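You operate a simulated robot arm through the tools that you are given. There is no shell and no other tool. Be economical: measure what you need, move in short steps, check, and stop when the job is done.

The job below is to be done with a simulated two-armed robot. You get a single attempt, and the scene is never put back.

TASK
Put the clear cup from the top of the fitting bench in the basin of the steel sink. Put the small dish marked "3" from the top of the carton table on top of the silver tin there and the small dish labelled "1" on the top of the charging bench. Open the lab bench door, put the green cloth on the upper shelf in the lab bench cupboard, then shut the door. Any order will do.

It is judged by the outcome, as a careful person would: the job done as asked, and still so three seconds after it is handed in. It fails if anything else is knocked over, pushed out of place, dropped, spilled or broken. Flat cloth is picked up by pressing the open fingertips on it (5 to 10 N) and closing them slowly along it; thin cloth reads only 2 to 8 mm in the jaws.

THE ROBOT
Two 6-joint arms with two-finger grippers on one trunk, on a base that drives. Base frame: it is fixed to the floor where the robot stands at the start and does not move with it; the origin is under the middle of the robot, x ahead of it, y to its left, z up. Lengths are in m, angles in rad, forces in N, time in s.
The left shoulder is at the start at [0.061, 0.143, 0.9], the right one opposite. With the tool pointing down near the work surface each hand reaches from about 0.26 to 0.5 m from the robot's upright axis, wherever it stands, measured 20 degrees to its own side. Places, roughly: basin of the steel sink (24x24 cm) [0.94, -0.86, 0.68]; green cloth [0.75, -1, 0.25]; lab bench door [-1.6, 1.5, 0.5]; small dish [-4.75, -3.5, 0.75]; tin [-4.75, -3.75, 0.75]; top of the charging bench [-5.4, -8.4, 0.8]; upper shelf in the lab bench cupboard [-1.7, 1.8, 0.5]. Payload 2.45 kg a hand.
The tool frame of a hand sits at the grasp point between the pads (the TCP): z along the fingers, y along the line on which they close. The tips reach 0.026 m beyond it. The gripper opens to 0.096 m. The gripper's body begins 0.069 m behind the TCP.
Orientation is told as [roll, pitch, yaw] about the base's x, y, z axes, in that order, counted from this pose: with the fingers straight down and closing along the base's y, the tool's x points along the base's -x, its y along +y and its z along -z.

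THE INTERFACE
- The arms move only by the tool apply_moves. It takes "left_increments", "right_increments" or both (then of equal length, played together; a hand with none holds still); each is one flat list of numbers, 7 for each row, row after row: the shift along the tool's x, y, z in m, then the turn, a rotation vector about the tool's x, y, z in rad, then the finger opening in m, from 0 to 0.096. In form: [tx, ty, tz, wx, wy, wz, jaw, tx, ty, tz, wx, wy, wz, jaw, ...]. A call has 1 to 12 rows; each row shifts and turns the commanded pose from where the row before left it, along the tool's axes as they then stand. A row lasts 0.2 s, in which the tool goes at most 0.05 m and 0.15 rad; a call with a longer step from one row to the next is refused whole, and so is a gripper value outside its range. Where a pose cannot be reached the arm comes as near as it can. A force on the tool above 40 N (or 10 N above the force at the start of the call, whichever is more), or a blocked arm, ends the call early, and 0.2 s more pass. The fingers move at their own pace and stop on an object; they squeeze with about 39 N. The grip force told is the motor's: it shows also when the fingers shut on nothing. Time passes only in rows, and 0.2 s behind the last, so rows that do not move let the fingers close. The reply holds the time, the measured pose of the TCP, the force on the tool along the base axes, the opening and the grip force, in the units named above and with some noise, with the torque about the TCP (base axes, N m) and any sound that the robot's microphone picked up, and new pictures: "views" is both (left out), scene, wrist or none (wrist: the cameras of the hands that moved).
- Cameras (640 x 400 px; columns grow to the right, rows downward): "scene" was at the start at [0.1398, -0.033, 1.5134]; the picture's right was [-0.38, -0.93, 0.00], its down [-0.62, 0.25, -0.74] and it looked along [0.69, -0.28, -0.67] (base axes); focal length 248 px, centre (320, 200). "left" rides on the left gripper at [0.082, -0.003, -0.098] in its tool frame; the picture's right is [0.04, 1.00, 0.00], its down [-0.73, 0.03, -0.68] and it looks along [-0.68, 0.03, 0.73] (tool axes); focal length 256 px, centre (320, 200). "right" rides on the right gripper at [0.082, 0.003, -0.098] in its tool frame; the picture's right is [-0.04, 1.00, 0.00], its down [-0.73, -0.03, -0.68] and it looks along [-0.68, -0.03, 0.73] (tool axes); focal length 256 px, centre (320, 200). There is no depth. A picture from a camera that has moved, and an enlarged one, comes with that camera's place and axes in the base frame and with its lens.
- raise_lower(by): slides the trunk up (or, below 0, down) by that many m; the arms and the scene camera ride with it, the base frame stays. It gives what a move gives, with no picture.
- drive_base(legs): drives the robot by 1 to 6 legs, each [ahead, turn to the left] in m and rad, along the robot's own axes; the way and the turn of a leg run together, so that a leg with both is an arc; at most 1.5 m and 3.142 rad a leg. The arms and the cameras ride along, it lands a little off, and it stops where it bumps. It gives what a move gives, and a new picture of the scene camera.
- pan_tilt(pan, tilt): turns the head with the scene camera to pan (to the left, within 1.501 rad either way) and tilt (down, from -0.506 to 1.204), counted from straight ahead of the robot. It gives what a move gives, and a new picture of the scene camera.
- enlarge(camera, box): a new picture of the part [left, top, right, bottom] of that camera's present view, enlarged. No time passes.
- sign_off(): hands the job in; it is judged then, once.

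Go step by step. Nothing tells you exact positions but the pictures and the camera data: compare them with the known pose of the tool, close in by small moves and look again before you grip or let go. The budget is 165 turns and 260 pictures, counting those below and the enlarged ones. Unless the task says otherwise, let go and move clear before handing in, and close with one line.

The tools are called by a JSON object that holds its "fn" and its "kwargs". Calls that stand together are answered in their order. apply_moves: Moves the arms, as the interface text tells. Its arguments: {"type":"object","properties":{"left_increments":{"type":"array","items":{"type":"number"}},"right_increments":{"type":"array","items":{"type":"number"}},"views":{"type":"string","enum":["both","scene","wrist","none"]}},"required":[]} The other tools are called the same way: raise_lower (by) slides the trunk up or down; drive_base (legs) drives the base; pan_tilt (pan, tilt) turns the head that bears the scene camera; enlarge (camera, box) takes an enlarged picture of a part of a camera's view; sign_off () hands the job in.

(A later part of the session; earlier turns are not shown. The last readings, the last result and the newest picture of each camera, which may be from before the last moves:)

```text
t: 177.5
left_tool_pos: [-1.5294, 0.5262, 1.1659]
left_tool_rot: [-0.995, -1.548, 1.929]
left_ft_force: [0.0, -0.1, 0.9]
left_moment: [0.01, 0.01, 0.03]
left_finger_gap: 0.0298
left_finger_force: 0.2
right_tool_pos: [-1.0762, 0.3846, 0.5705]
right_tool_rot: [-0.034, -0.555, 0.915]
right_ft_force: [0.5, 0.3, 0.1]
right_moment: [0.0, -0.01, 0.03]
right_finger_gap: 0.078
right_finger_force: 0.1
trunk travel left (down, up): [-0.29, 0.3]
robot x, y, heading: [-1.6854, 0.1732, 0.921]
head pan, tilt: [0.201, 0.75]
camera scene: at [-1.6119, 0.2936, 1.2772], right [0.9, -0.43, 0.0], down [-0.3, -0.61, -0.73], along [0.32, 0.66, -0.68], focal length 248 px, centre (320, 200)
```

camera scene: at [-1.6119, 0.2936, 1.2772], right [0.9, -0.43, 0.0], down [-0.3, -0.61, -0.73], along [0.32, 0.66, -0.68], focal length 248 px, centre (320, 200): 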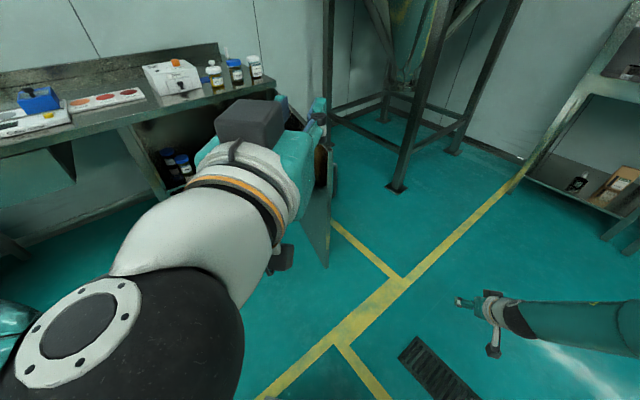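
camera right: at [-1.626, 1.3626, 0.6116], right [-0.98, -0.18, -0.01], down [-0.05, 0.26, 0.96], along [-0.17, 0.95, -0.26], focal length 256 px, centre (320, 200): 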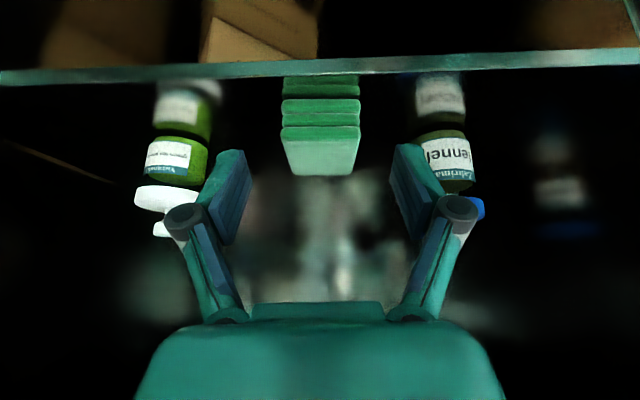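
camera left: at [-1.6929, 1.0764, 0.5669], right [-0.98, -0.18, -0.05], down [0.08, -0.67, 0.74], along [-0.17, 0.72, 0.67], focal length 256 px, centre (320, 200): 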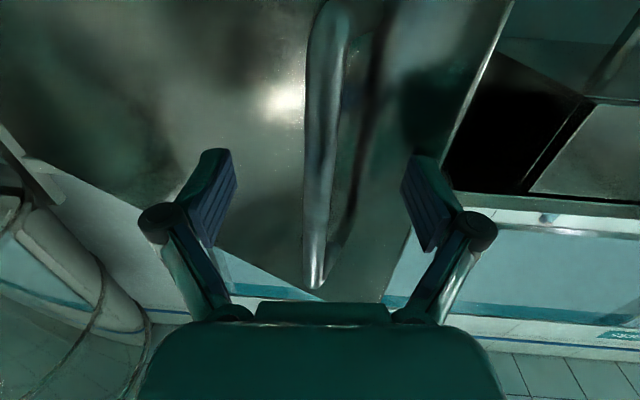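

The door stands at about 80°. Drive to the right of it, then turn back so the right hand comes to its outer side.

{"fn": "drive_base", "kwargs": {"legs": [[0.0, -0.12], [0.5, 0.0]]}}

{"fn": "pan_tilt", "kwargs": {"pan": 0.5, "tilt": 0.7}}

```text
t: 181.1
left_tool_pos: [-1.143, 0.86, 1.1659]
left_tool_rot: [-0.975, -1.548, 1.785]
left_ft_force: [0.1, -0.3, 0.5]
left_moment: [-0.02, 0.03, 0.0]
left_finger_gap: 0.03
left_finger_force: 0.0
right_tool_pos: [-0.7097, 0.6631, 0.5705]
right_tool_rot: [-0.032, -0.555, 0.791]
right_ft_force: [0.5, 0.4, 0.7]
right_moment: [-0.04, -0.01, 0.01]
right_finger_gap: 0.0779
right_finger_force: 0.1
trunk travel left (down, up): [-0.29, 0.3]
robot x, y, heading: [-1.3401, 0.5275, 0.801]
head pan, tilt: [0.201, 0.75]
camera scene: at [-1.251, 0.6374, 1.2772], right [0.84, -0.54, 0.0], down [-0.37, -0.57, -0.73], along [0.39, 0.62, -0.68], focal length 248 px, centre (320, 200)
```

scene: 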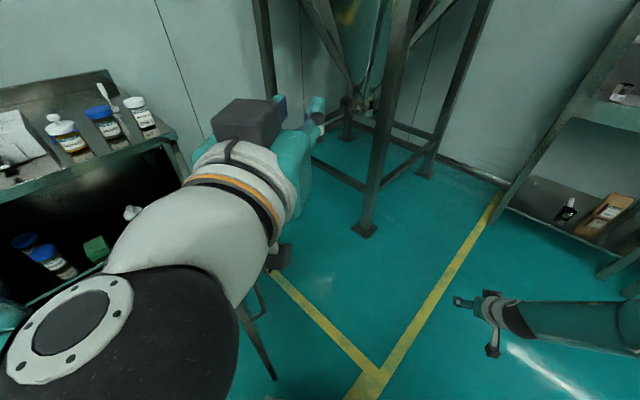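

```text
t: 181.9
left_tool_pos: [-1.1438, 0.8592, 1.1668]
left_tool_rot: [-1.004, -1.548, 1.816]
left_ft_force: [-0.3, -0.1, 0.5]
left_moment: [0.03, -0.01, -0.02]
left_finger_gap: 0.03
left_finger_force: 0.1
right_tool_pos: [-0.7103, 0.6639, 0.5727]
right_tool_rot: [-0.035, -0.555, 0.791]
right_ft_force: [0.2, 0.5, 0.0]
right_moment: [-0.02, -0.01, -0.02]
right_finger_gap: 0.0778
right_finger_force: 0.1
trunk travel left (down, up): [-0.29, 0.3]
robot x, y, heading: [-1.3398, 0.5245, 0.801]
head pan, tilt: [0.499, 0.7]
camera scene: at [-1.2735, 0.6492, 1.2815], right [0.96, -0.27, 0.0], down [-0.17, -0.62, -0.76], along [0.2, 0.74, -0.64], focal length 248 px, centre (320, 200)
```

scene: 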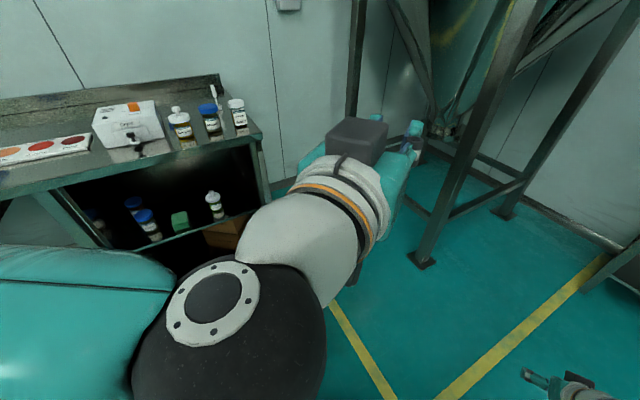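

Turn left: the right hand will come round the door's outside and start pushing it shut.

{"fn": "apply_moves", "kwargs": {"right_increments": [0, 0, 0, 0, 0, 0, 0.03, 0, 0, 0, 0, 0, 0, 0.005], "views": "none"}}

{"fn": "drive_base", "kwargs": {"legs": [[0.0, 0.95]]}}

{"fn": "drive_base", "kwargs": {"legs": [[0.0, 0.6]]}}

{"fn": "pan_tilt", "kwargs": {"pan": -0.5, "tilt": 0.75}}

```text
t: 182.5
left_tool_pos: [-1.1441, 0.8591, 1.1671]
left_tool_rot: [-1.002, -1.548, 1.813]
left_ft_force: [0.0, -0.4, -0.2]
left_moment: [0.02, -0.03, -0.01]
left_finger_gap: 0.0298
left_finger_force: 0.1
right_tool_pos: [-0.7103, 0.6626, 0.5726]
right_tool_rot: [-0.033, -0.555, 0.791]
right_ft_force: [0.2, 0.4, 0.5]
right_moment: [0.02, 0.0, -0.01]
right_finger_gap: 0.0049
right_finger_force: 0.0
trunk travel left (down, up): [-0.29, 0.3]
robot x, y, heading: [-1.3421, 0.5278, 0.797]
head pan, tilt: [0.499, 0.7]
```

```text
t: 185.7
left_tool_pos: [-1.5041, 0.8784, 1.1653]
left_tool_rot: [-0.982, -1.546, 2.761]
left_ft_force: [0.6, 0.8, 0.3]
left_moment: [0.02, -0.01, 0.02]
left_finger_gap: 0.0301
left_finger_force: 0.0
right_tool_pos: [-1.0963, 1.1251, 0.5705]
right_tool_rot: [-0.034, -0.556, 1.759]
right_ft_force: [0.3, 0.3, 1.2]
right_moment: [0.0, 0.03, 0.0]
right_finger_gap: 0.0049
right_finger_force: 0.0
trunk travel left (down, up): [-0.29, 0.3]
robot x, y, heading: [-1.3104, 0.5335, 1.759]
head pan, tilt: [0.499, 0.7]
camera scene: at [-1.3711, 0.6575, 1.2815], right [0.77, 0.64, 0.0], down [0.41, -0.5, -0.76], along [-0.49, 0.59, -0.64], focal length 248 px, centre (320, 200)
```

scene: 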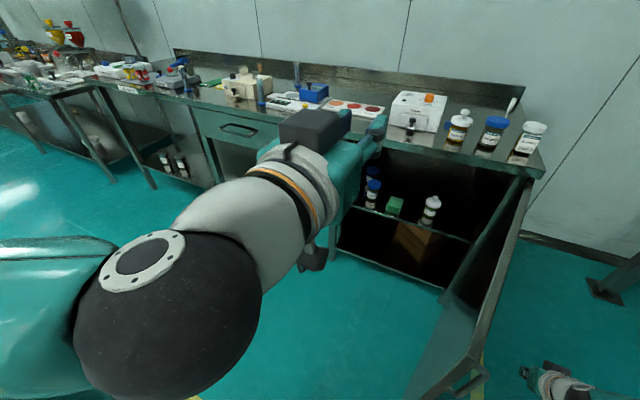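

```text
t: 187.9
left_tool_pos: [-1.6643, 0.7033, 1.1662]
left_tool_rot: [-0.99, -1.548, -2.914]
left_ft_force: [-0.3, 0.2, -0.3]
left_moment: [0.0, 0.0, -0.01]
left_finger_gap: 0.0296
left_finger_force: 0.0
right_tool_pos: [-1.4691, 1.1374, 0.5723]
right_tool_rot: [-0.035, -0.556, 2.362]
right_ft_force: [0.1, 0.8, -1.0]
right_moment: [-0.02, 0.01, 0.02]
right_finger_gap: 0.005
right_finger_force: 0.0
trunk travel left (down, up): [-0.29, 0.3]
robot x, y, heading: [-1.2945, 0.5481, 2.369]
head pan, tilt: [0.499, 0.7]
camera scene: at [-1.4157, 0.6101, 1.2815], right [0.27, 0.96, 0.0], down [0.62, -0.17, -0.76], along [-0.74, 0.21, -0.64], focal length 248 px, centre (320, 200)
```

scene: 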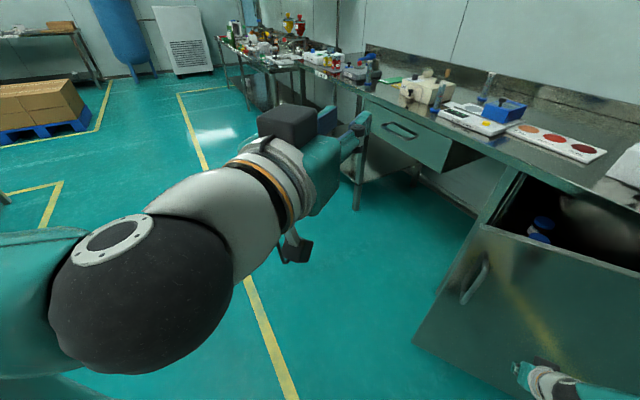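

```text
t: 189.2
left_tool_pos: [-1.6631, 0.7038, 1.1663]
left_tool_rot: [-0.992, -1.548, -2.91]
left_ft_force: [0.3, 0.1, 0.2]
left_moment: [-0.02, -0.05, 0.0]
left_finger_gap: 0.0302
left_finger_force: 0.0
right_tool_pos: [-1.4686, 1.1367, 0.5722]
right_tool_rot: [-0.035, -0.556, 2.361]
right_ft_force: [-0.8, -0.5, -0.6]
right_moment: [0.0, -0.02, 0.01]
right_finger_gap: 0.0053
right_finger_force: 0.0
trunk travel left (down, up): [-0.29, 0.3]
robot x, y, heading: [-1.295, 0.5476, 2.367]
head pan, tilt: [-0.499, 0.75]
camera scene: at [-1.3582, 0.6661, 1.2773], right [0.96, 0.29, 0.0], down [0.2, -0.65, -0.73], along [-0.22, 0.7, -0.68], focal length 248 px, centre (320, 200)
```

scene: 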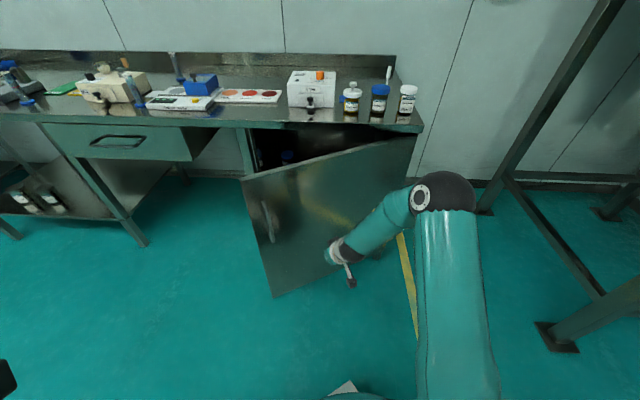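

The door is down to about 35°. Driving forward pushes it closed.

{"fn": "drive_base", "kwargs": {"legs": [[0.33, 0.0]]}}

```text
t: 191.4
left_tool_pos: [-1.9062, 0.9364, 1.1678]
left_tool_rot: [-0.985, -1.549, -2.915]
left_ft_force: [-0.1, 0.1, -1.1]
left_moment: [0.02, 0.01, -0.01]
left_finger_gap: 0.0297
left_finger_force: 0.0
right_tool_pos: [-1.7117, 1.371, 0.5715]
right_tool_rot: [-0.034, -0.554, 2.369]
right_ft_force: [-0.7, 0.3, 0.9]
right_moment: [-0.02, 0.0, 0.01]
right_finger_gap: 0.0052
right_finger_force: 0.1
trunk travel left (down, up): [-0.29, 0.3]
robot x, y, heading: [-1.5359, 0.7807, 2.377]
head pan, tilt: [-0.499, 0.75]
camera scene: at [-1.5994, 0.9003, 1.2772], right [0.95, 0.3, 0.0], down [0.2, -0.65, -0.73], along [-0.22, 0.7, -0.68], focal length 248 px, centre (320, 200)
```

scene: 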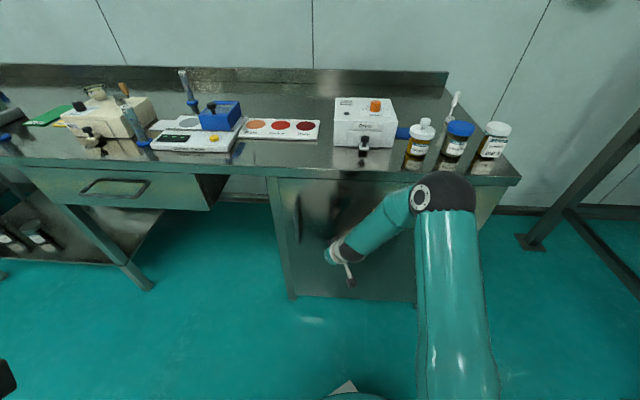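

Nearly closed; push the last few centimetres with the arm until it seats.

{"fn": "apply_moves", "kwargs": {"right_increments": [-0.0144, -0.0107, 0.009, 0, 0, 0, 0.005, -0.0144, -0.0107, 0.009, 0, 0, 0, 0.005, -0.0144, -0.0107, 0.009, 0, 0, 0, 0.005, -0.0072, -0.0053, 0.0045, 0, 0, 0, 0.005], "views": "scene"}}

{"fn": "enlarge", "kwargs": {"camera": "scene", "box": [240, 150, 440, 310]}}

```text
t: 192.3
left_tool_pos: [-1.905, 0.9369, 1.1681]
left_tool_rot: [-0.941, -1.548, -2.957]
left_ft_force: [0.0, 0.2, -0.8]
left_moment: [0.0, 0.01, -0.01]
left_finger_gap: 0.0298
left_finger_force: 0.0
right_tool_pos: [-1.7211, 1.4191, 0.5664]
right_tool_rot: [-0.016, -0.537, 2.364]
right_ft_force: [5.5, -8.0, 0.8]
right_moment: [-0.11, -0.15, -0.05]
right_finger_gap: 0.0045
right_finger_force: 0.0
trunk travel left (down, up): [-0.29, 0.3]
robot x, y, heading: [-1.5318, 0.7772, 2.375]
head pan, tilt: [-0.499, 0.75]
stopped in row 4 (right hand): the force on the tool passed its limit at 60 N (the readings are from after the stop); the commanded pose is now the measured one
camera scene: at [-1.5993, 0.9001, 1.2772], right [0.95, 0.3, 0.0], down [0.2, -0.65, -0.73], along [-0.22, 0.7, -0.68], focal length 248 px, centre (320, 200)
```

scene: 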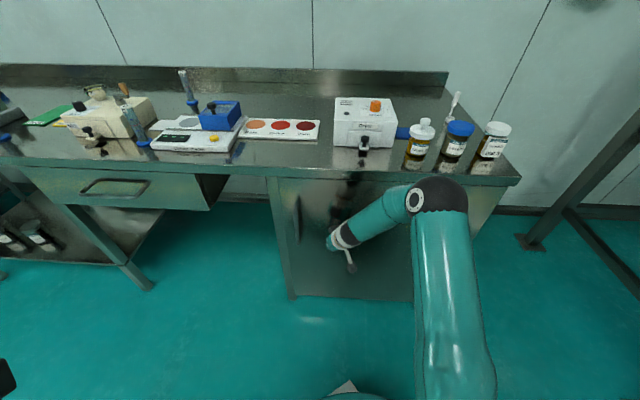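

```text
2.50 times, centred on (340, 230) of scene
camera zoom: at [-1.5993, 0.9001, 1.2772], right [0.95, 0.3, 0.0], down [0.2, -0.65, -0.73], along [-0.22, 0.7, -0.68], focal length 619 px, centre (270, 125)
```

zoom: 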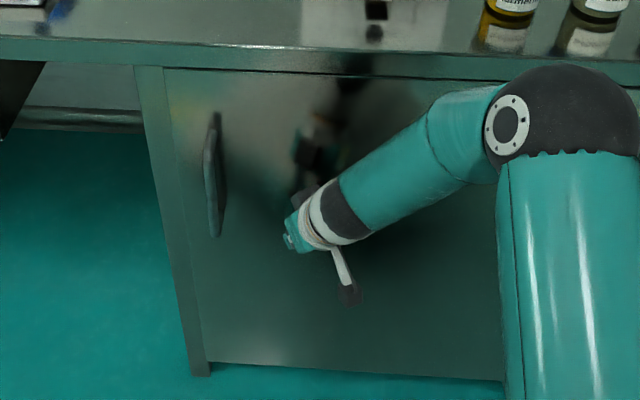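

The door is shut. Back away, and return both tools to straight-down.

{"fn": "drive_base", "kwargs": {"legs": [[-0.5, 0.0]]}}

{"fn": "apply_moves", "kwargs": {"left_increments": [0.04, 0, 0, 0, 0, 0, 0.03, 0.04, 0, 0, 0, 0.143, 0, 0.03, 0, 0, 0, 0, 0.143, 0, 0.03, 0, 0, 0, 0, 0.143, 0, 0.03, 0, 0, 0, 0, 0.143, 0, 0.03, 0, 0, 0, 0, 0.143, 0, 0.03, 0, 0, 0, 0, 0.143, 0, 0.03, 0, 0, 0, 0, 0.143, 0, 0.03, 0, 0, 0, 0, 0.143, 0, 0.03, 0, 0, 0, 0, 0.143, 0, 0.03, 0, 0, 0, 0, 0.143, 0, 0.03, 0, 0, 0, 0, 0.14, 0, 0.03], "right_increments": [0.02, 0, -0.03, 0, 0, 0, 0.03, 0.02, 0, -0.03, 0, 0, 0, 0.03, 0.02, 0, -0.03, 0, 0, 0, 0.03, 0.0, 0, -0.04, 0, 0, 0, 0.03, 0.0, 0, -0.04, 0, 0, 0, 0.03, 0, 0, 0, 0, 0.135, 0, 0.03, 0, 0, 0, 0, 0.135, 0, 0.03, 0, 0, 0, 0, 0.135, 0, 0.03, 0, 0, 0, 0, 0.13, 0, 0.03, 0, 0, -0.04, 0, 0, 0, 0.03, 0, 0, -0.04, 0, 0, 0, 0.03, 0, 0, -0.04, 0, 0, 0, 0.03], "views": "none"}}

{"fn": "pan_tilt", "kwargs": {"pan": -0.6, "tilt": 0.5}}

{"fn": "drive_base", "kwargs": {"legs": [[0.0, 0.9]]}}

{"fn": "pan_tilt", "kwargs": {"pan": 0.7, "tilt": 0.2}}

```text
t: 195.2
left_tool_pos: [-1.5477, 0.5934, 1.1679]
left_tool_rot: [-0.992, -1.547, -2.903]
left_ft_force: [0.1, -0.2, 0.3]
left_moment: [0.02, 0.0, 0.0]
left_finger_gap: 0.0298
left_finger_force: 0.0
right_tool_pos: [-1.3679, 1.0761, 0.5697]
right_tool_rot: [-0.019, -0.54, 2.368]
right_ft_force: [-0.1, -0.4, 0.4]
right_moment: [-0.02, 0.01, -0.04]
right_finger_gap: 0.0049
right_finger_force: 0.1
trunk travel left (down, up): [-0.29, 0.3]
robot x, y, heading: [-1.173, 0.4329, 2.382]
head pan, tilt: [-0.499, 0.75]
camera scene: at [-1.2432, 0.5562, 1.2773], right [0.95, 0.3, 0.0], down [0.21, -0.65, -0.73], along [-0.22, 0.7, -0.68], focal length 248 px, centre (320, 200)
```

scene: 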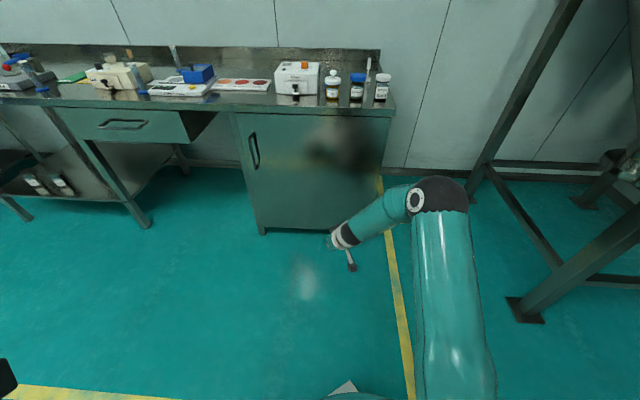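

```text
t: 197.8
left_tool_pos: [-1.5428, 0.5892, 1.0647]
left_tool_rot: [-0.021, 0.01, 2.39]
left_ft_force: [-0.7, -1.0, -0.5]
left_moment: [0.01, 0.0, -0.05]
left_finger_gap: 0.0299
left_finger_force: 0.1
left hand out of reach, approached as far as the arm can: row 12
right_tool_pos: [-1.2652, 0.974, 0.8066]
right_tool_rot: [-0.04, -0.089, 2.348]
right_ft_force: [-0.5, 0.5, 0.6]
right_moment: [0.0, 0.03, 0.01]
right_finger_gap: 0.03
right_finger_force: 0.2
right hand out of reach, approached as far as the arm can: row 6, 7
trunk travel left (down, up): [-0.29, 0.3]
robot x, y, heading: [-1.1754, 0.4364, 2.379]
head pan, tilt: [-0.499, 0.75]
```

```text
t: 198.6
left_tool_pos: [-1.5441, 0.5896, 1.064]
left_tool_rot: [-0.022, 0.007, 2.39]
left_ft_force: [-0.1, 0.3, -1.3]
left_moment: [-0.01, -0.03, -0.01]
left_finger_gap: 0.0298
left_finger_force: 0.0
right_tool_pos: [-1.2646, 0.974, 0.805]
right_tool_rot: [-0.039, -0.089, 2.348]
right_ft_force: [-0.5, -0.3, 0.3]
right_moment: [0.02, -0.04, -0.01]
right_finger_gap: 0.03
right_finger_force: 0.1
trunk travel left (down, up): [-0.29, 0.3]
robot x, y, heading: [-1.1754, 0.4379, 2.377]
head pan, tilt: [-0.6, 0.499]
camera scene: at [-1.2369, 0.5666, 1.2991], right [0.98, 0.21, 0.0], down [0.1, -0.47, -0.88], along [-0.18, 0.86, -0.48], focal length 248 px, centre (320, 200)
```

scene: 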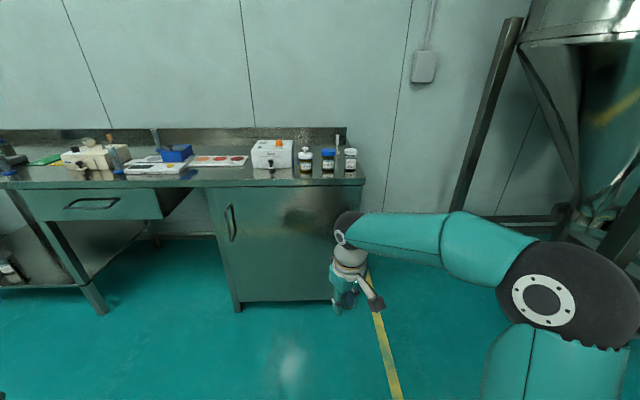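

```text
t: 201.6
left_tool_pos: [-1.5278, 0.2417, 1.0631]
left_tool_rot: [-0.019, 0.009, -2.988]
left_ft_force: [-0.8, -0.1, 0.1]
left_moment: [0.02, -0.04, -0.04]
left_finger_gap: 0.0301
left_finger_force: 0.1
right_tool_pos: [-1.6579, 0.6985, 0.806]
right_tool_rot: [-0.04, -0.086, -3.03]
right_ft_force: [0.4, 0.5, 0.0]
right_moment: [-0.01, -0.02, 0.01]
right_finger_gap: 0.0298
right_finger_force: 0.1
trunk travel left (down, up): [-0.29, 0.3]
robot x, y, heading: [-1.1806, 0.4707, -3.004]
head pan, tilt: [-0.6, 0.499]
camera scene: at [-1.3247, 0.5003, 1.2991], right [0.45, 0.89, 0.0], down [0.43, -0.21, -0.88], along [-0.78, 0.39, -0.48], focal length 248 px, centre (320, 200)
```

scene: 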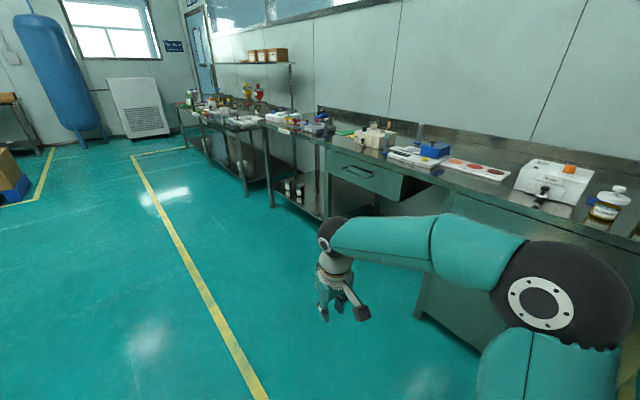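

```text
t: 203.1
left_tool_pos: [-1.5257, 0.2417, 1.0638]
left_tool_rot: [-0.022, 0.006, -2.987]
left_ft_force: [0.4, -0.4, 0.8]
left_moment: [0.0, 0.02, 0.0]
left_finger_gap: 0.03
left_finger_force: 0.0
right_tool_pos: [-1.6555, 0.6979, 0.8066]
right_tool_rot: [-0.039, -0.089, -3.03]
right_ft_force: [-0.5, -0.3, -0.1]
right_moment: [0.05, -0.03, -0.01]
right_finger_gap: 0.03
right_finger_force: 0.2
trunk travel left (down, up): [-0.29, 0.3]
robot x, y, heading: [-1.1823, 0.4689, -3.007]
head pan, tilt: [0.7, 0.201]
camera scene: at [-1.3047, 0.3907, 1.3269], right [-0.74, 0.67, 0.0], down [0.13, 0.15, -0.98], along [-0.66, -0.73, -0.2], focal length 248 px, centre (320, 200)
```

scene: 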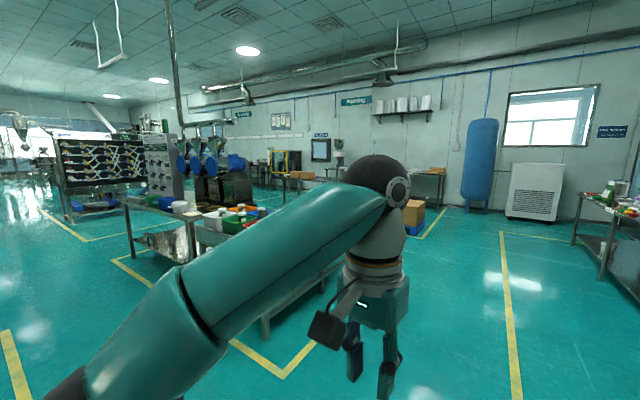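

Lab bench done: cloth in, door shut. Next the carton table around [-4.75, -3.6]; I'll drive through the open corridor right of the crate table.

{"fn": "drive_base", "kwargs": {"legs": [[0.0, 0.39], [1.5, 0.0], [1.4, 0.0]]}}

{"fn": "raise_lower", "kwargs": {"by": 0.25}}

{"fn": "drive_base", "kwargs": {"legs": [[0.4, 0.3], [0.0, 0.5]]}}

{"fn": "pan_tilt", "kwargs": {"pan": 0.0, "tilt": 0.35}}

```text
t: 218.7
left_tool_pos: [-3.8861, -1.4109, 1.0636]
left_tool_rot: [-0.021, 0.006, -2.561]
left_ft_force: [0.5, 1.1, -0.8]
left_moment: [0.04, -0.01, -0.01]
left_finger_gap: 0.0299
left_finger_force: 0.0
right_tool_pos: [-4.1943, -1.0467, 0.8057]
right_tool_rot: [-0.041, -0.088, -2.602]
right_ft_force: [-0.4, 0.7, -0.7]
right_moment: [-0.01, 0.03, 0.01]
right_finger_gap: 0.0298
right_finger_force: 0.1
trunk travel left (down, up): [-0.29, 0.3]
robot x, y, heading: [-3.6719, -1.0619, -2.578]
head pan, tilt: [0.7, 0.201]
camera scene: at [-3.7472, -1.1834, 1.3269], right [-0.95, 0.3, 0.0], down [0.06, 0.19, -0.98], along [-0.3, -0.93, -0.2], focal length 248 px, centre (320, 200)
```

scene: 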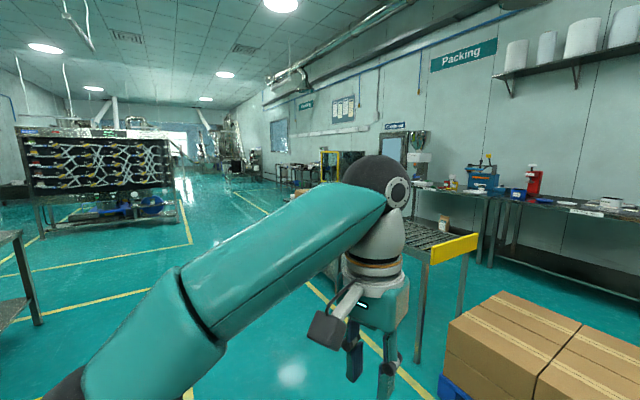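

```text
t: 221.3
left_tool_pos: [-3.8873, -1.4098, 1.3151]
left_tool_rot: [-0.02, 0.006, -2.56]
left_ft_force: [1.4, -0.3, 0.0]
left_moment: [0.02, -0.01, 0.0]
left_finger_gap: 0.0302
left_finger_force: 0.1
right_tool_pos: [-4.1946, -1.0469, 1.0567]
right_tool_rot: [-0.04, -0.087, -2.603]
right_ft_force: [-0.5, 0.3, 1.5]
right_moment: [-0.02, -0.01, 0.0]
right_finger_gap: 0.0299
right_finger_force: 0.0
trunk travel left (down, up): [-0.54, 0.05]
robot x, y, heading: [-3.6686, -1.0668, -2.578]
head pan, tilt: [0.7, 0.201]
```

```text
t: 225.4
left_tool_pos: [-3.8832, -1.7298, 1.3138]
left_tool_rot: [-0.023, 0.004, -1.771]
left_ft_force: [0.4, -0.3, -0.2]
left_moment: [0.01, -0.03, 0.03]
left_finger_gap: 0.03
left_finger_force: 0.0
right_tool_pos: [-4.3569, -1.691, 1.0571]
right_tool_rot: [-0.043, -0.088, -1.812]
right_ft_force: [0.3, 0.6, 0.7]
right_moment: [0.03, 0.0, -0.03]
right_finger_gap: 0.0301
right_finger_force: 0.0
trunk travel left (down, up): [-0.54, 0.05]
robot x, y, heading: [-4.0017, -1.3184, -1.79]
head pan, tilt: [0.7, 0.201]
camera scene: at [-3.9676, -1.4668, 1.5769], right [-0.89, -0.46, 0.0], down [-0.09, 0.18, -0.98], along [0.45, -0.87, -0.2], focal length 248 px, centre (320, 200)
```

scene: 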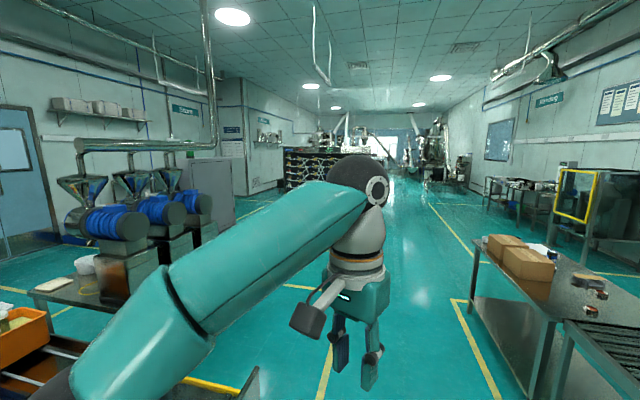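

```text
t: 226.5
left_tool_pos: [-3.8824, -1.7287, 1.3147]
left_tool_rot: [-0.022, 0.005, -1.771]
left_ft_force: [0.7, -0.2, -0.7]
left_moment: [0.02, 0.02, 0.03]
left_finger_gap: 0.0297
left_finger_force: 0.0
right_tool_pos: [-4.3558, -1.6927, 1.0579]
right_tool_rot: [-0.041, -0.086, -1.813]
right_ft_force: [0.9, 0.6, 0.3]
right_moment: [-0.06, 0.03, -0.05]
right_finger_gap: 0.0298
right_finger_force: 0.0
trunk travel left (down, up): [-0.54, 0.05]
robot x, y, heading: [-3.9988, -1.3247, -1.789]
head pan, tilt: [0.0, 0.351]
camera scene: at [-4.0304, -1.4749, 1.5629], right [-0.98, 0.22, 0.0], down [0.07, 0.34, -0.94], along [-0.2, -0.92, -0.34], focal length 248 px, centre (320, 200)
```

scene: 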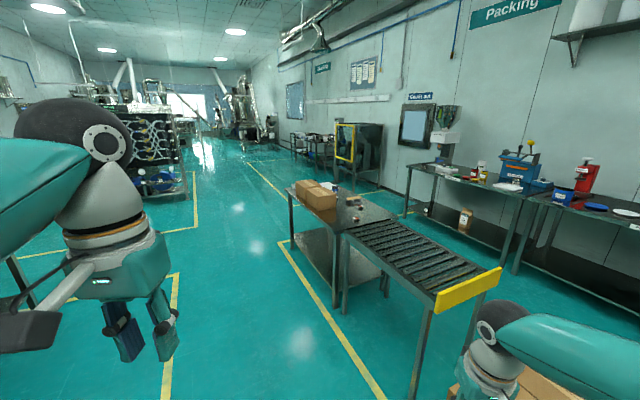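

The carton table is ahead-right, beyond a roller conveyor, reachable from the aisle on its left. Zoom in.

{"fn": "enlarge", "kwargs": {"camera": "scene", "box": [260, 160, 420, 270]}}

{"fn": "drive_base", "kwargs": {"legs": [[0.0, 0.3], [1.5, 0.0]]}}

{"fn": "pan_tilt", "kwargs": {"pan": -0.9, "tilt": 0.55}}

```text
3.64 times, centred on (340, 215) of scene
camera zoom: at [-4.0304, -1.4749, 1.5629], right [-0.98, 0.22, 0.0], down [0.07, 0.34, -0.94], along [-0.2, -0.92, -0.34], focal length 901 px, centre (247, 146)
```

zoom: 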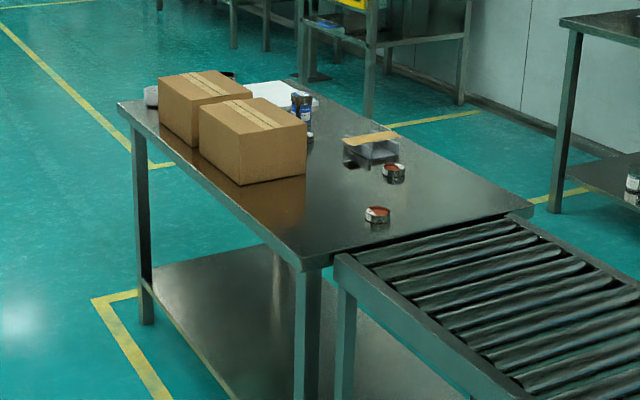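

```text
t: 235.1
left_tool_pos: [-3.6427, -3.1747, 1.3133]
left_tool_rot: [-0.025, 0.004, -1.465]
left_ft_force: [0.3, -0.3, 0.0]
left_moment: [0.01, 0.02, 0.03]
left_finger_gap: 0.0301
left_finger_force: 0.1
right_tool_pos: [-4.1058, -3.2826, 1.0566]
right_tool_rot: [-0.041, -0.086, -1.508]
right_ft_force: [0.1, 0.1, -0.6]
right_moment: [0.02, -0.01, -0.01]
right_finger_gap: 0.0298
right_finger_force: 0.0
trunk travel left (down, up): [-0.54, 0.05]
robot x, y, heading: [-3.8747, -2.8225, -1.485]
head pan, tilt: [0.0, 0.351]
camera scene: at [-3.8578, -2.9783, 1.5628], right [-1.0, -0.09, 0.0], down [-0.03, 0.34, -0.94], along [0.08, -0.94, -0.34], focal length 248 px, centre (320, 200)
```

scene: 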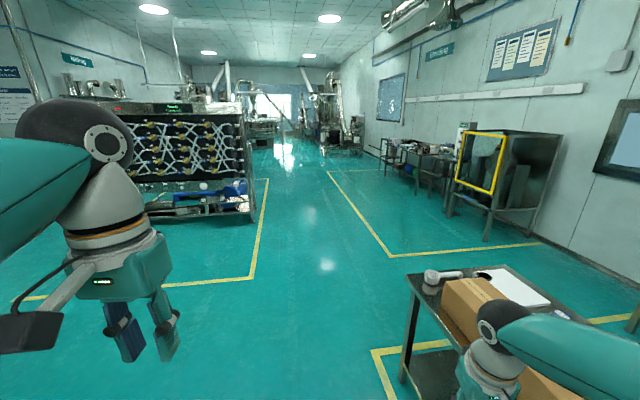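

```text
t: 236.3
left_tool_pos: [-3.641, -3.1745, 1.3145]
left_tool_rot: [-0.023, 0.004, -1.465]
left_ft_force: [-1.0, 0.1, 0.2]
left_moment: [0.0, -0.01, 0.01]
left_finger_gap: 0.0301
left_finger_force: 0.1
right_tool_pos: [-4.1046, -3.2828, 1.0582]
right_tool_rot: [-0.038, -0.087, -1.508]
right_ft_force: [0.3, 0.0, -0.7]
right_moment: [-0.01, -0.01, 0.0]
right_finger_gap: 0.0302
right_finger_force: 0.1
trunk travel left (down, up): [-0.54, 0.05]
robot x, y, heading: [-3.8738, -2.8233, -1.487]
head pan, tilt: [-0.901, 0.55]
camera scene: at [-3.931, -2.9466, 1.5447], right [-0.69, 0.73, 0.0], down [0.38, 0.36, -0.85], along [-0.62, -0.58, -0.52], focal length 248 px, centre (320, 200)
```

scene: 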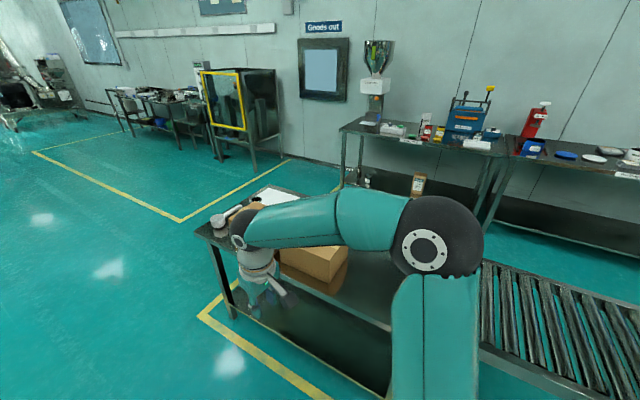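

Two small dishes with reddish contents and a silver box/tin are on the table near [-4.75, -3.3]. I'll move alongside and face the table for a better look.

{"fn": "drive_base", "kwargs": {"legs": [[0.45, 0.0], [0.0, -0.75]]}}

{"fn": "drive_base", "kwargs": {"legs": [[0.0, -0.68]]}}

{"fn": "pan_tilt", "kwargs": {"pan": 0.0, "tilt": 0.65}}

```text
t: 241.2
left_tool_pos: [-3.8933, -3.6843, 1.3149]
left_tool_rot: [-0.022, 0.003, -2.192]
left_ft_force: [-1.2, 0.1, 0.0]
left_moment: [0.02, 0.0, -0.01]
left_finger_gap: 0.0298
left_finger_force: 0.1
right_tool_pos: [-4.3099, -3.4574, 1.0573]
right_tool_rot: [-0.039, -0.087, -2.235]
right_ft_force: [0.5, -0.2, 0.4]
right_moment: [0.02, 0.02, -0.01]
right_finger_gap: 0.0298
right_finger_force: 0.0
trunk travel left (down, up): [-0.54, 0.05]
robot x, y, heading: [-3.8122, -3.2841, -2.214]
head pan, tilt: [-0.901, 0.55]
camera scene: at [-3.9375, -3.3366, 1.5446], right [-0.03, 1.0, 0.0], down [0.52, 0.02, -0.85], along [-0.85, -0.03, -0.52], focal length 248 px, centre (320, 200)
```

scene: 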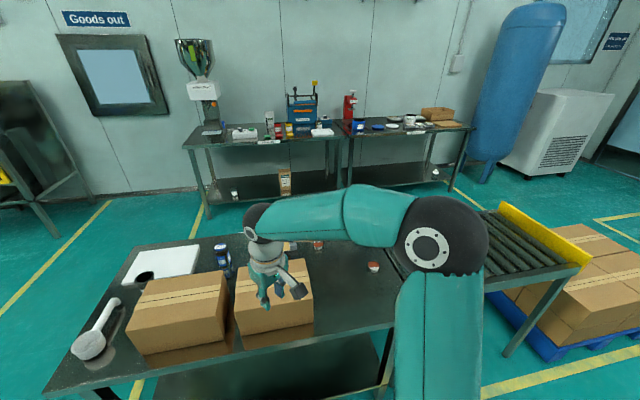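

```text
t: 243.7
left_tool_pos: [-4.1273, -3.5457, 1.316]
left_tool_rot: [-0.024, 0.004, -2.87]
left_ft_force: [0.5, -0.6, -0.6]
left_moment: [0.01, -0.02, 0.04]
left_finger_gap: 0.0301
left_finger_force: 0.0
right_tool_pos: [-4.3109, -3.1068, 1.0584]
right_tool_rot: [-0.038, -0.088, -2.911]
right_ft_force: [0.6, -0.4, -1.1]
right_moment: [0.01, -0.01, 0.01]
right_finger_gap: 0.03
right_finger_force: 0.0
trunk travel left (down, up): [-0.54, 0.05]
robot x, y, heading: [-3.8075, -3.3096, -2.884]
head pan, tilt: [-0.901, 0.55]
camera scene: at [-3.9363, -3.2723, 1.5446], right [0.6, 0.8, 0.0], down [0.42, -0.31, -0.85], along [-0.68, 0.51, -0.52], focal length 248 px, centre (320, 200)
```

scene: 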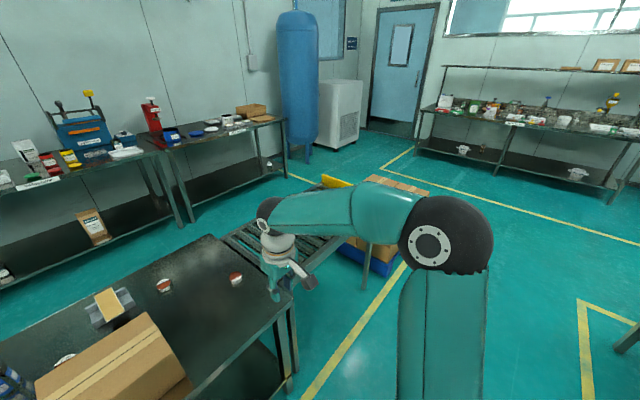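

```text
t: 244.9
left_tool_pos: [-4.1269, -3.5463, 1.3146]
left_tool_rot: [-0.023, 0.003, -2.869]
left_ft_force: [0.3, -0.5, 1.0]
left_moment: [0.02, 0.03, 0.0]
left_finger_gap: 0.03
left_finger_force: 0.0
right_tool_pos: [-4.3102, -3.107, 1.0585]
right_tool_rot: [-0.042, -0.086, -2.913]
right_ft_force: [-0.8, -0.6, -0.2]
right_moment: [0.03, -0.01, -0.01]
right_finger_gap: 0.0298
right_finger_force: 0.1
trunk travel left (down, up): [-0.54, 0.05]
robot x, y, heading: [-3.801, -3.3102, -2.883]
head pan, tilt: [0.0, 0.649]
camera scene: at [-3.9477, -3.3487, 1.5358], right [-0.26, 0.97, 0.0], down [0.58, 0.16, -0.8], along [-0.77, -0.2, -0.6], focal length 248 px, centre (320, 200)
```

scene: 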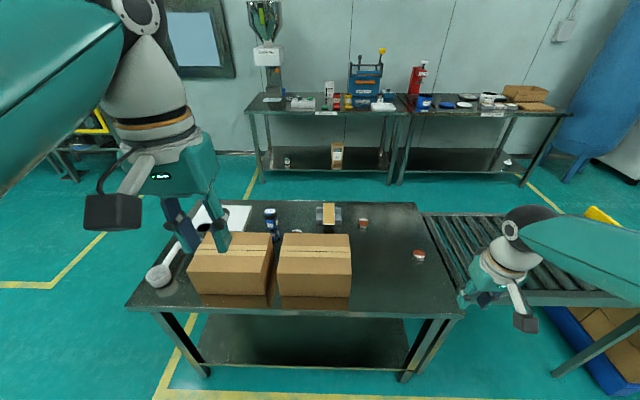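

{"fn": "enlarge", "kwargs": {"camera": "scene", "box": [250, 190, 450, 315]}}

{"fn": "enlarge", "kwargs": {"camera": "scene", "box": [300, 195, 380, 245]}}

{"fn": "enlarge", "kwargs": {"camera": "scene", "box": [250, 200, 330, 250]}}

```text
3.20 times, centred on (350, 252) of scene
camera zoom: at [-3.9477, -3.3487, 1.5358], right [-0.26, 0.97, 0.0], down [0.58, 0.16, -0.8], along [-0.77, -0.2, -0.6], focal length 793 px, centre (224, 32)
```

zoom: 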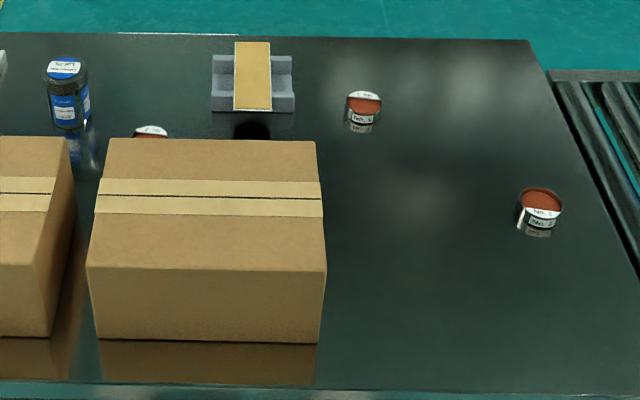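

```text
8.00 times, centred on (340, 220) of scene
camera zoom: at [-3.9477, -3.3487, 1.5358], right [-0.26, 0.97, 0.0], down [0.58, 0.16, -0.8], along [-0.77, -0.2, -0.6], focal length 1982 px, centre (160, 40)
```

zoom: 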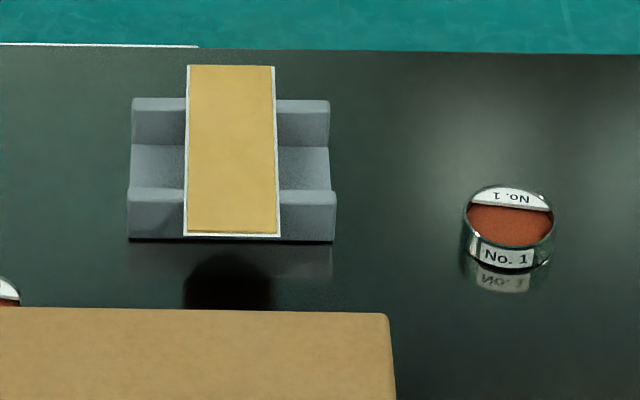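

```text
8.00 times, centred on (290, 225) of scene
camera zoom: at [-3.9477, -3.3487, 1.5358], right [-0.26, 0.97, 0.0], down [0.58, 0.16, -0.8], along [-0.77, -0.2, -0.6], focal length 1982 px, centre (560, 0)
```

zoom: 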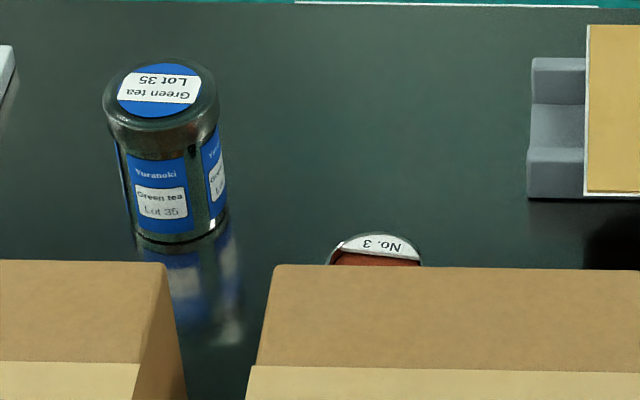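

Found them: No. 1 at about [-4.81, -3.36], No. 3 behind a carton at [-4.68, -3.64], tea tin (silver, ~0.10 m tall) at [-4.70, -3.77]. All are closer to the wall side of the table, so I'll drive around its far end.

{"fn": "drive_base", "kwargs": {"legs": [[0.0, 0.65], [0.0, 0.5]]}}

{"fn": "drive_base", "kwargs": {"legs": [[1.4, 0.15], [0.0, -0.7]]}}

```text
t: 248.9
left_tool_pos: [-3.7179, -3.7004, 1.3147]
left_tool_rot: [-0.023, 0.004, -1.707]
left_ft_force: [0.1, -0.5, 0.7]
left_moment: [0.01, 0.01, -0.01]
left_finger_gap: 0.0299
left_finger_force: 0.0
right_tool_pos: [-4.1931, -3.6958, 1.0586]
right_tool_rot: [-0.039, -0.087, -1.75]
right_ft_force: [0.9, 0.6, -0.3]
right_moment: [0.01, -0.02, 0.02]
right_finger_gap: 0.0301
right_finger_force: 0.0
trunk travel left (down, up): [-0.54, 0.05]
robot x, y, heading: [-3.8472, -3.3053, -1.714]
head pan, tilt: [0.0, 0.649]
camera scene: at [-3.8686, -3.4539, 1.5358], right [-0.99, 0.15, 0.0], down [0.09, 0.6, -0.8], along [-0.12, -0.79, -0.61], focal length 248 px, centre (320, 200)
```

scene: 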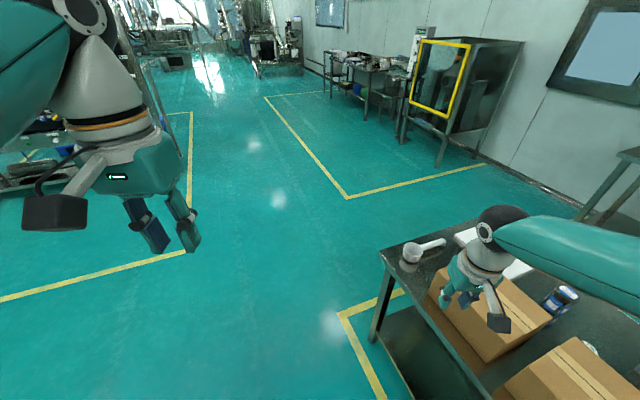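

```text
t: 258.1
left_tool_pos: [-4.0641, -5.1094, 1.316]
left_tool_rot: [-0.024, 0.003, -2.271]
left_ft_force: [0.0, -0.2, 0.0]
left_moment: [0.01, 0.0, 0.0]
left_finger_gap: 0.0302
left_finger_force: 0.0
right_tool_pos: [-4.462, -4.8503, 1.0586]
right_tool_rot: [-0.038, -0.086, -2.316]
right_ft_force: [-0.9, 0.4, -0.3]
right_moment: [0.01, -0.02, -0.02]
right_finger_gap: 0.0302
right_finger_force: 0.1
trunk travel left (down, up): [-0.54, 0.05]
robot x, y, heading: [-3.9464, -4.7179, -2.282]
head pan, tilt: [0.0, 0.649]
camera scene: at [-4.0405, -4.8357, 1.5358], right [-0.76, 0.65, 0.0], down [0.4, 0.46, -0.8], along [-0.52, -0.6, -0.61], focal length 248 px, centre (320, 200)
```

scene: 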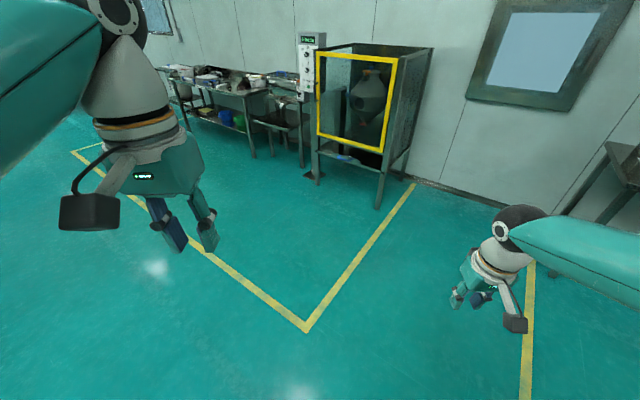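

Clear floor. Continue around the far end.

{"fn": "drive_base", "kwargs": {"legs": [[0.0, -0.94], [1.5, 0.0]]}}

{"fn": "drive_base", "kwargs": {"legs": [[0.0, -0.8], [0.25, -0.3]]}}

{"fn": "pan_tilt", "kwargs": {"pan": -0.4, "tilt": 0.6}}

```text
t: 268.3
left_tool_pos: [-5.8112, -4.7251, 1.3157]
left_tool_rot: [-0.023, 0.002, 3.067]
left_ft_force: [0.2, -0.2, 0.5]
left_moment: [-0.01, 0.0, 0.01]
left_finger_gap: 0.0301
left_finger_force: 0.2
right_tool_pos: [-5.836, -4.252, 1.0581]
right_tool_rot: [-0.039, -0.087, 3.029]
right_ft_force: [0.1, -0.4, -0.5]
right_moment: [0.01, -0.01, 0.01]
right_finger_gap: 0.0299
right_finger_force: 0.2
trunk travel left (down, up): [-0.54, 0.05]
robot x, y, heading: [-5.4301, -4.5959, 3.054]
head pan, tilt: [0.0, 0.649]
camera scene: at [-5.5736, -4.5854, 1.5358], right [0.09, 1.0, 0.0], down [0.6, -0.05, -0.8], along [-0.79, 0.07, -0.6], focal length 248 px, centre (320, 200)
```

scene: 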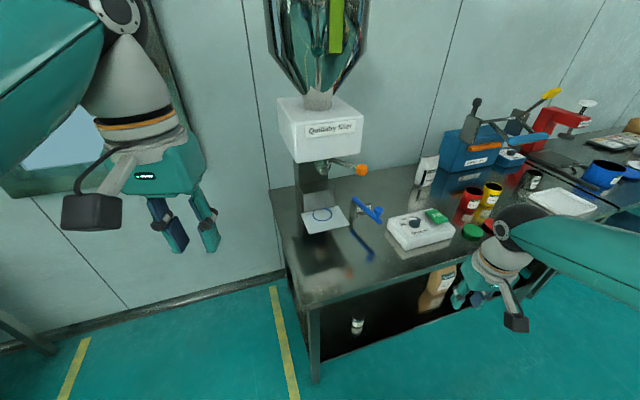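

```text
t: 272.5
left_tool_pos: [-5.8486, -4.0947, 1.3164]
left_tool_rot: [-0.022, 0.005, 1.975]
left_ft_force: [0.6, 0.1, -0.7]
left_moment: [-0.04, 0.04, 0.02]
left_finger_gap: 0.0299
left_finger_force: 0.1
right_tool_pos: [-5.4384, -3.8549, 1.0588]
right_tool_rot: [-0.04, -0.087, 1.933]
right_ft_force: [1.3, -0.6, -0.5]
right_moment: [-0.02, 0.06, -0.02]
right_finger_gap: 0.0297
right_finger_force: 0.1
trunk travel left (down, up): [-0.54, 0.05]
robot x, y, heading: [-5.5863, -4.3862, 1.965]
head pan, tilt: [0.0, 0.649]
camera scene: at [-5.6395, -4.2508, 1.5357], right [0.92, 0.39, 0.0], down [0.23, -0.56, -0.8], along [-0.31, 0.73, -0.61], focal length 248 px, centre (320, 200)
```

scene: 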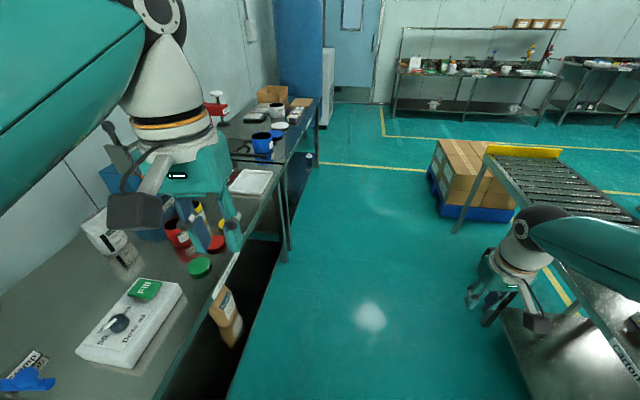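

```text
t: 273.3
left_tool_pos: [-5.8515, -4.097, 1.3164]
left_tool_rot: [-0.023, 0.002, 1.977]
left_ft_force: [-0.1, 0.1, 0.2]
left_moment: [0.0, -0.01, 0.03]
left_finger_gap: 0.0297
left_finger_force: 0.0
right_tool_pos: [-5.4397, -3.8564, 1.0601]
right_tool_rot: [-0.04, -0.089, 1.936]
right_ft_force: [0.4, 0.1, 0.1]
right_moment: [0.0, -0.04, -0.03]
right_finger_gap: 0.0298
right_finger_force: 0.1
trunk travel left (down, up): [-0.54, 0.05]
robot x, y, heading: [-5.5844, -4.386, 1.971]
head pan, tilt: [-0.4, 0.6]
camera scene: at [-5.6078, -4.2452, 1.5402], right [1.0, 0.0, 0.0], down [0.0, -0.57, -0.82], along [0.0, 0.82, -0.57], focal length 248 px, centre (320, 200)
```

scene: 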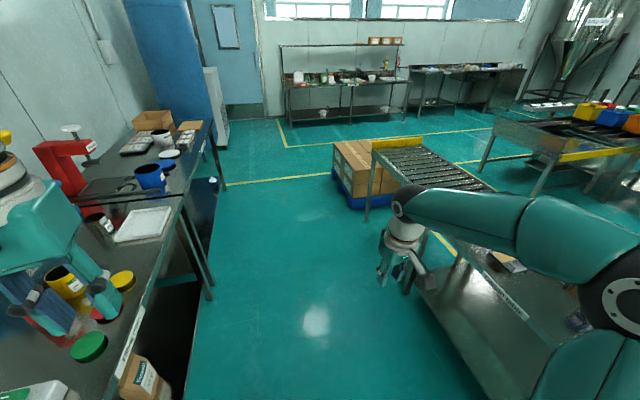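

The aisle is clear. Move up alongside the table and turn to face it.

{"fn": "drive_base", "kwargs": {"legs": [[0.0, -0.6], [0.78, 0.0]]}}

{"fn": "drive_base", "kwargs": {"legs": [[0.0, -0.6], [0.0, -0.5]]}}

{"fn": "pan_tilt", "kwargs": {"pan": 0.0, "tilt": 0.8}}

```text
t: 279.5
left_tool_pos: [-5.4908, -3.2255, 1.3162]
left_tool_rot: [-0.023, 0.004, 1.391]
left_ft_force: [0.2, 0.0, 1.1]
left_moment: [0.04, -0.01, 0.0]
left_finger_gap: 0.0302
left_finger_force: 0.1
right_tool_pos: [-5.0144, -3.2522, 1.0595]
right_tool_rot: [-0.04, -0.089, 1.349]
right_ft_force: [-0.1, 0.3, -0.3]
right_moment: [0.02, -0.02, -0.01]
right_finger_gap: 0.0298
right_finger_force: 0.0
trunk travel left (down, up): [-0.54, 0.05]
robot x, y, heading: [-5.4261, -3.616, 1.38]
head pan, tilt: [-0.4, 0.6]
camera scene: at [-5.3668, -3.4834, 1.5401], right [0.83, -0.55, 0.0], down [-0.31, -0.47, -0.82], along [0.46, 0.69, -0.57], focal length 248 px, centre (320, 200)
```

scene: 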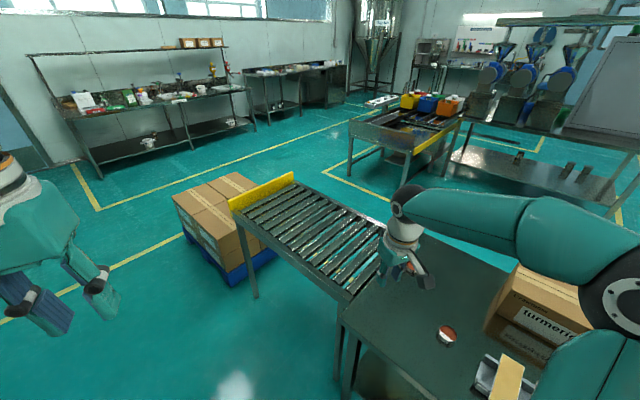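

```text
t: 283.4
left_tool_pos: [-5.103, -3.39, 1.3164]
left_tool_rot: [-0.026, 0.003, 0.269]
left_ft_force: [-0.6, 0.8, 0.4]
left_moment: [-0.03, -0.01, -0.01]
left_finger_gap: 0.0298
left_finger_force: 0.1
right_tool_pos: [-4.9206, -3.829, 1.0607]
right_tool_rot: [-0.04, -0.09, 0.227]
right_ft_force: [0.1, -0.4, -0.4]
right_moment: [-0.04, 0.01, 0.02]
right_finger_gap: 0.0301
right_finger_force: 0.2
trunk travel left (down, up): [-0.54, 0.05]
robot x, y, heading: [-5.438, -3.5723, 0.271]
head pan, tilt: [-0.4, 0.6]
camera scene: at [-5.2899, -3.5726, 1.5401], right [-0.13, -0.99, 0.0], down [-0.56, 0.07, -0.82], along [0.82, -0.11, -0.57], focal length 248 px, centre (320, 200)
```

scene: 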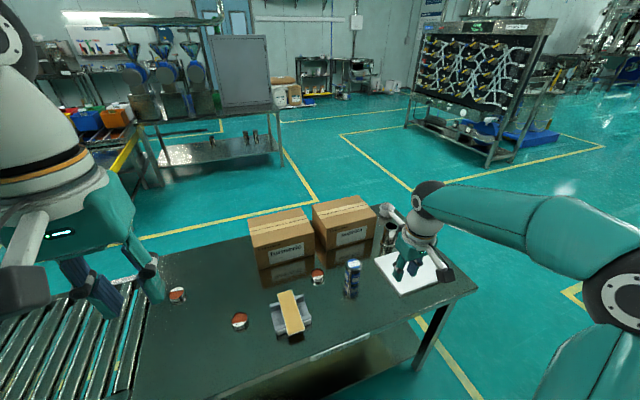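

```text
t: 284.2
left_tool_pos: [-5.1044, -3.3893, 1.3171]
left_tool_rot: [-0.024, 0.002, 0.269]
left_ft_force: [-0.1, -0.4, -0.8]
left_moment: [-0.01, -0.04, -0.01]
left_finger_gap: 0.0299
left_finger_force: 0.0
right_tool_pos: [-4.9212, -3.8282, 1.0612]
right_tool_rot: [-0.041, -0.09, 0.228]
right_ft_force: [0.4, 1.0, 0.5]
right_moment: [-0.03, -0.04, -0.01]
right_finger_gap: 0.0301
right_finger_force: 0.1
trunk travel left (down, up): [-0.54, 0.05]
robot x, y, heading: [-5.435, -3.5797, 0.271]
head pan, tilt: [0.0, 0.799]
camera scene: at [-5.3007, -3.5386, 1.5233], right [0.27, -0.96, 0.0], down [-0.69, -0.19, -0.7], along [0.67, 0.18, -0.72], focal length 248 px, centre (320, 200)
```

scene: 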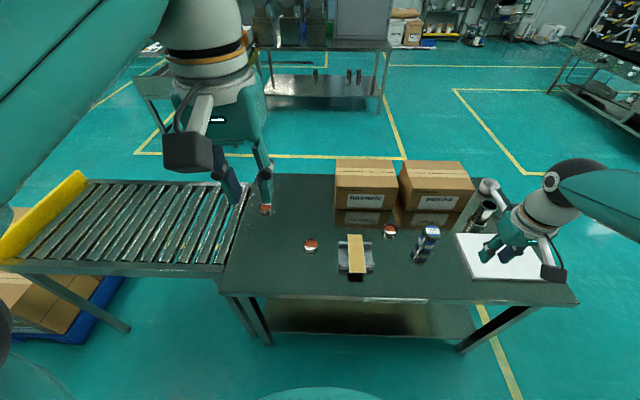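

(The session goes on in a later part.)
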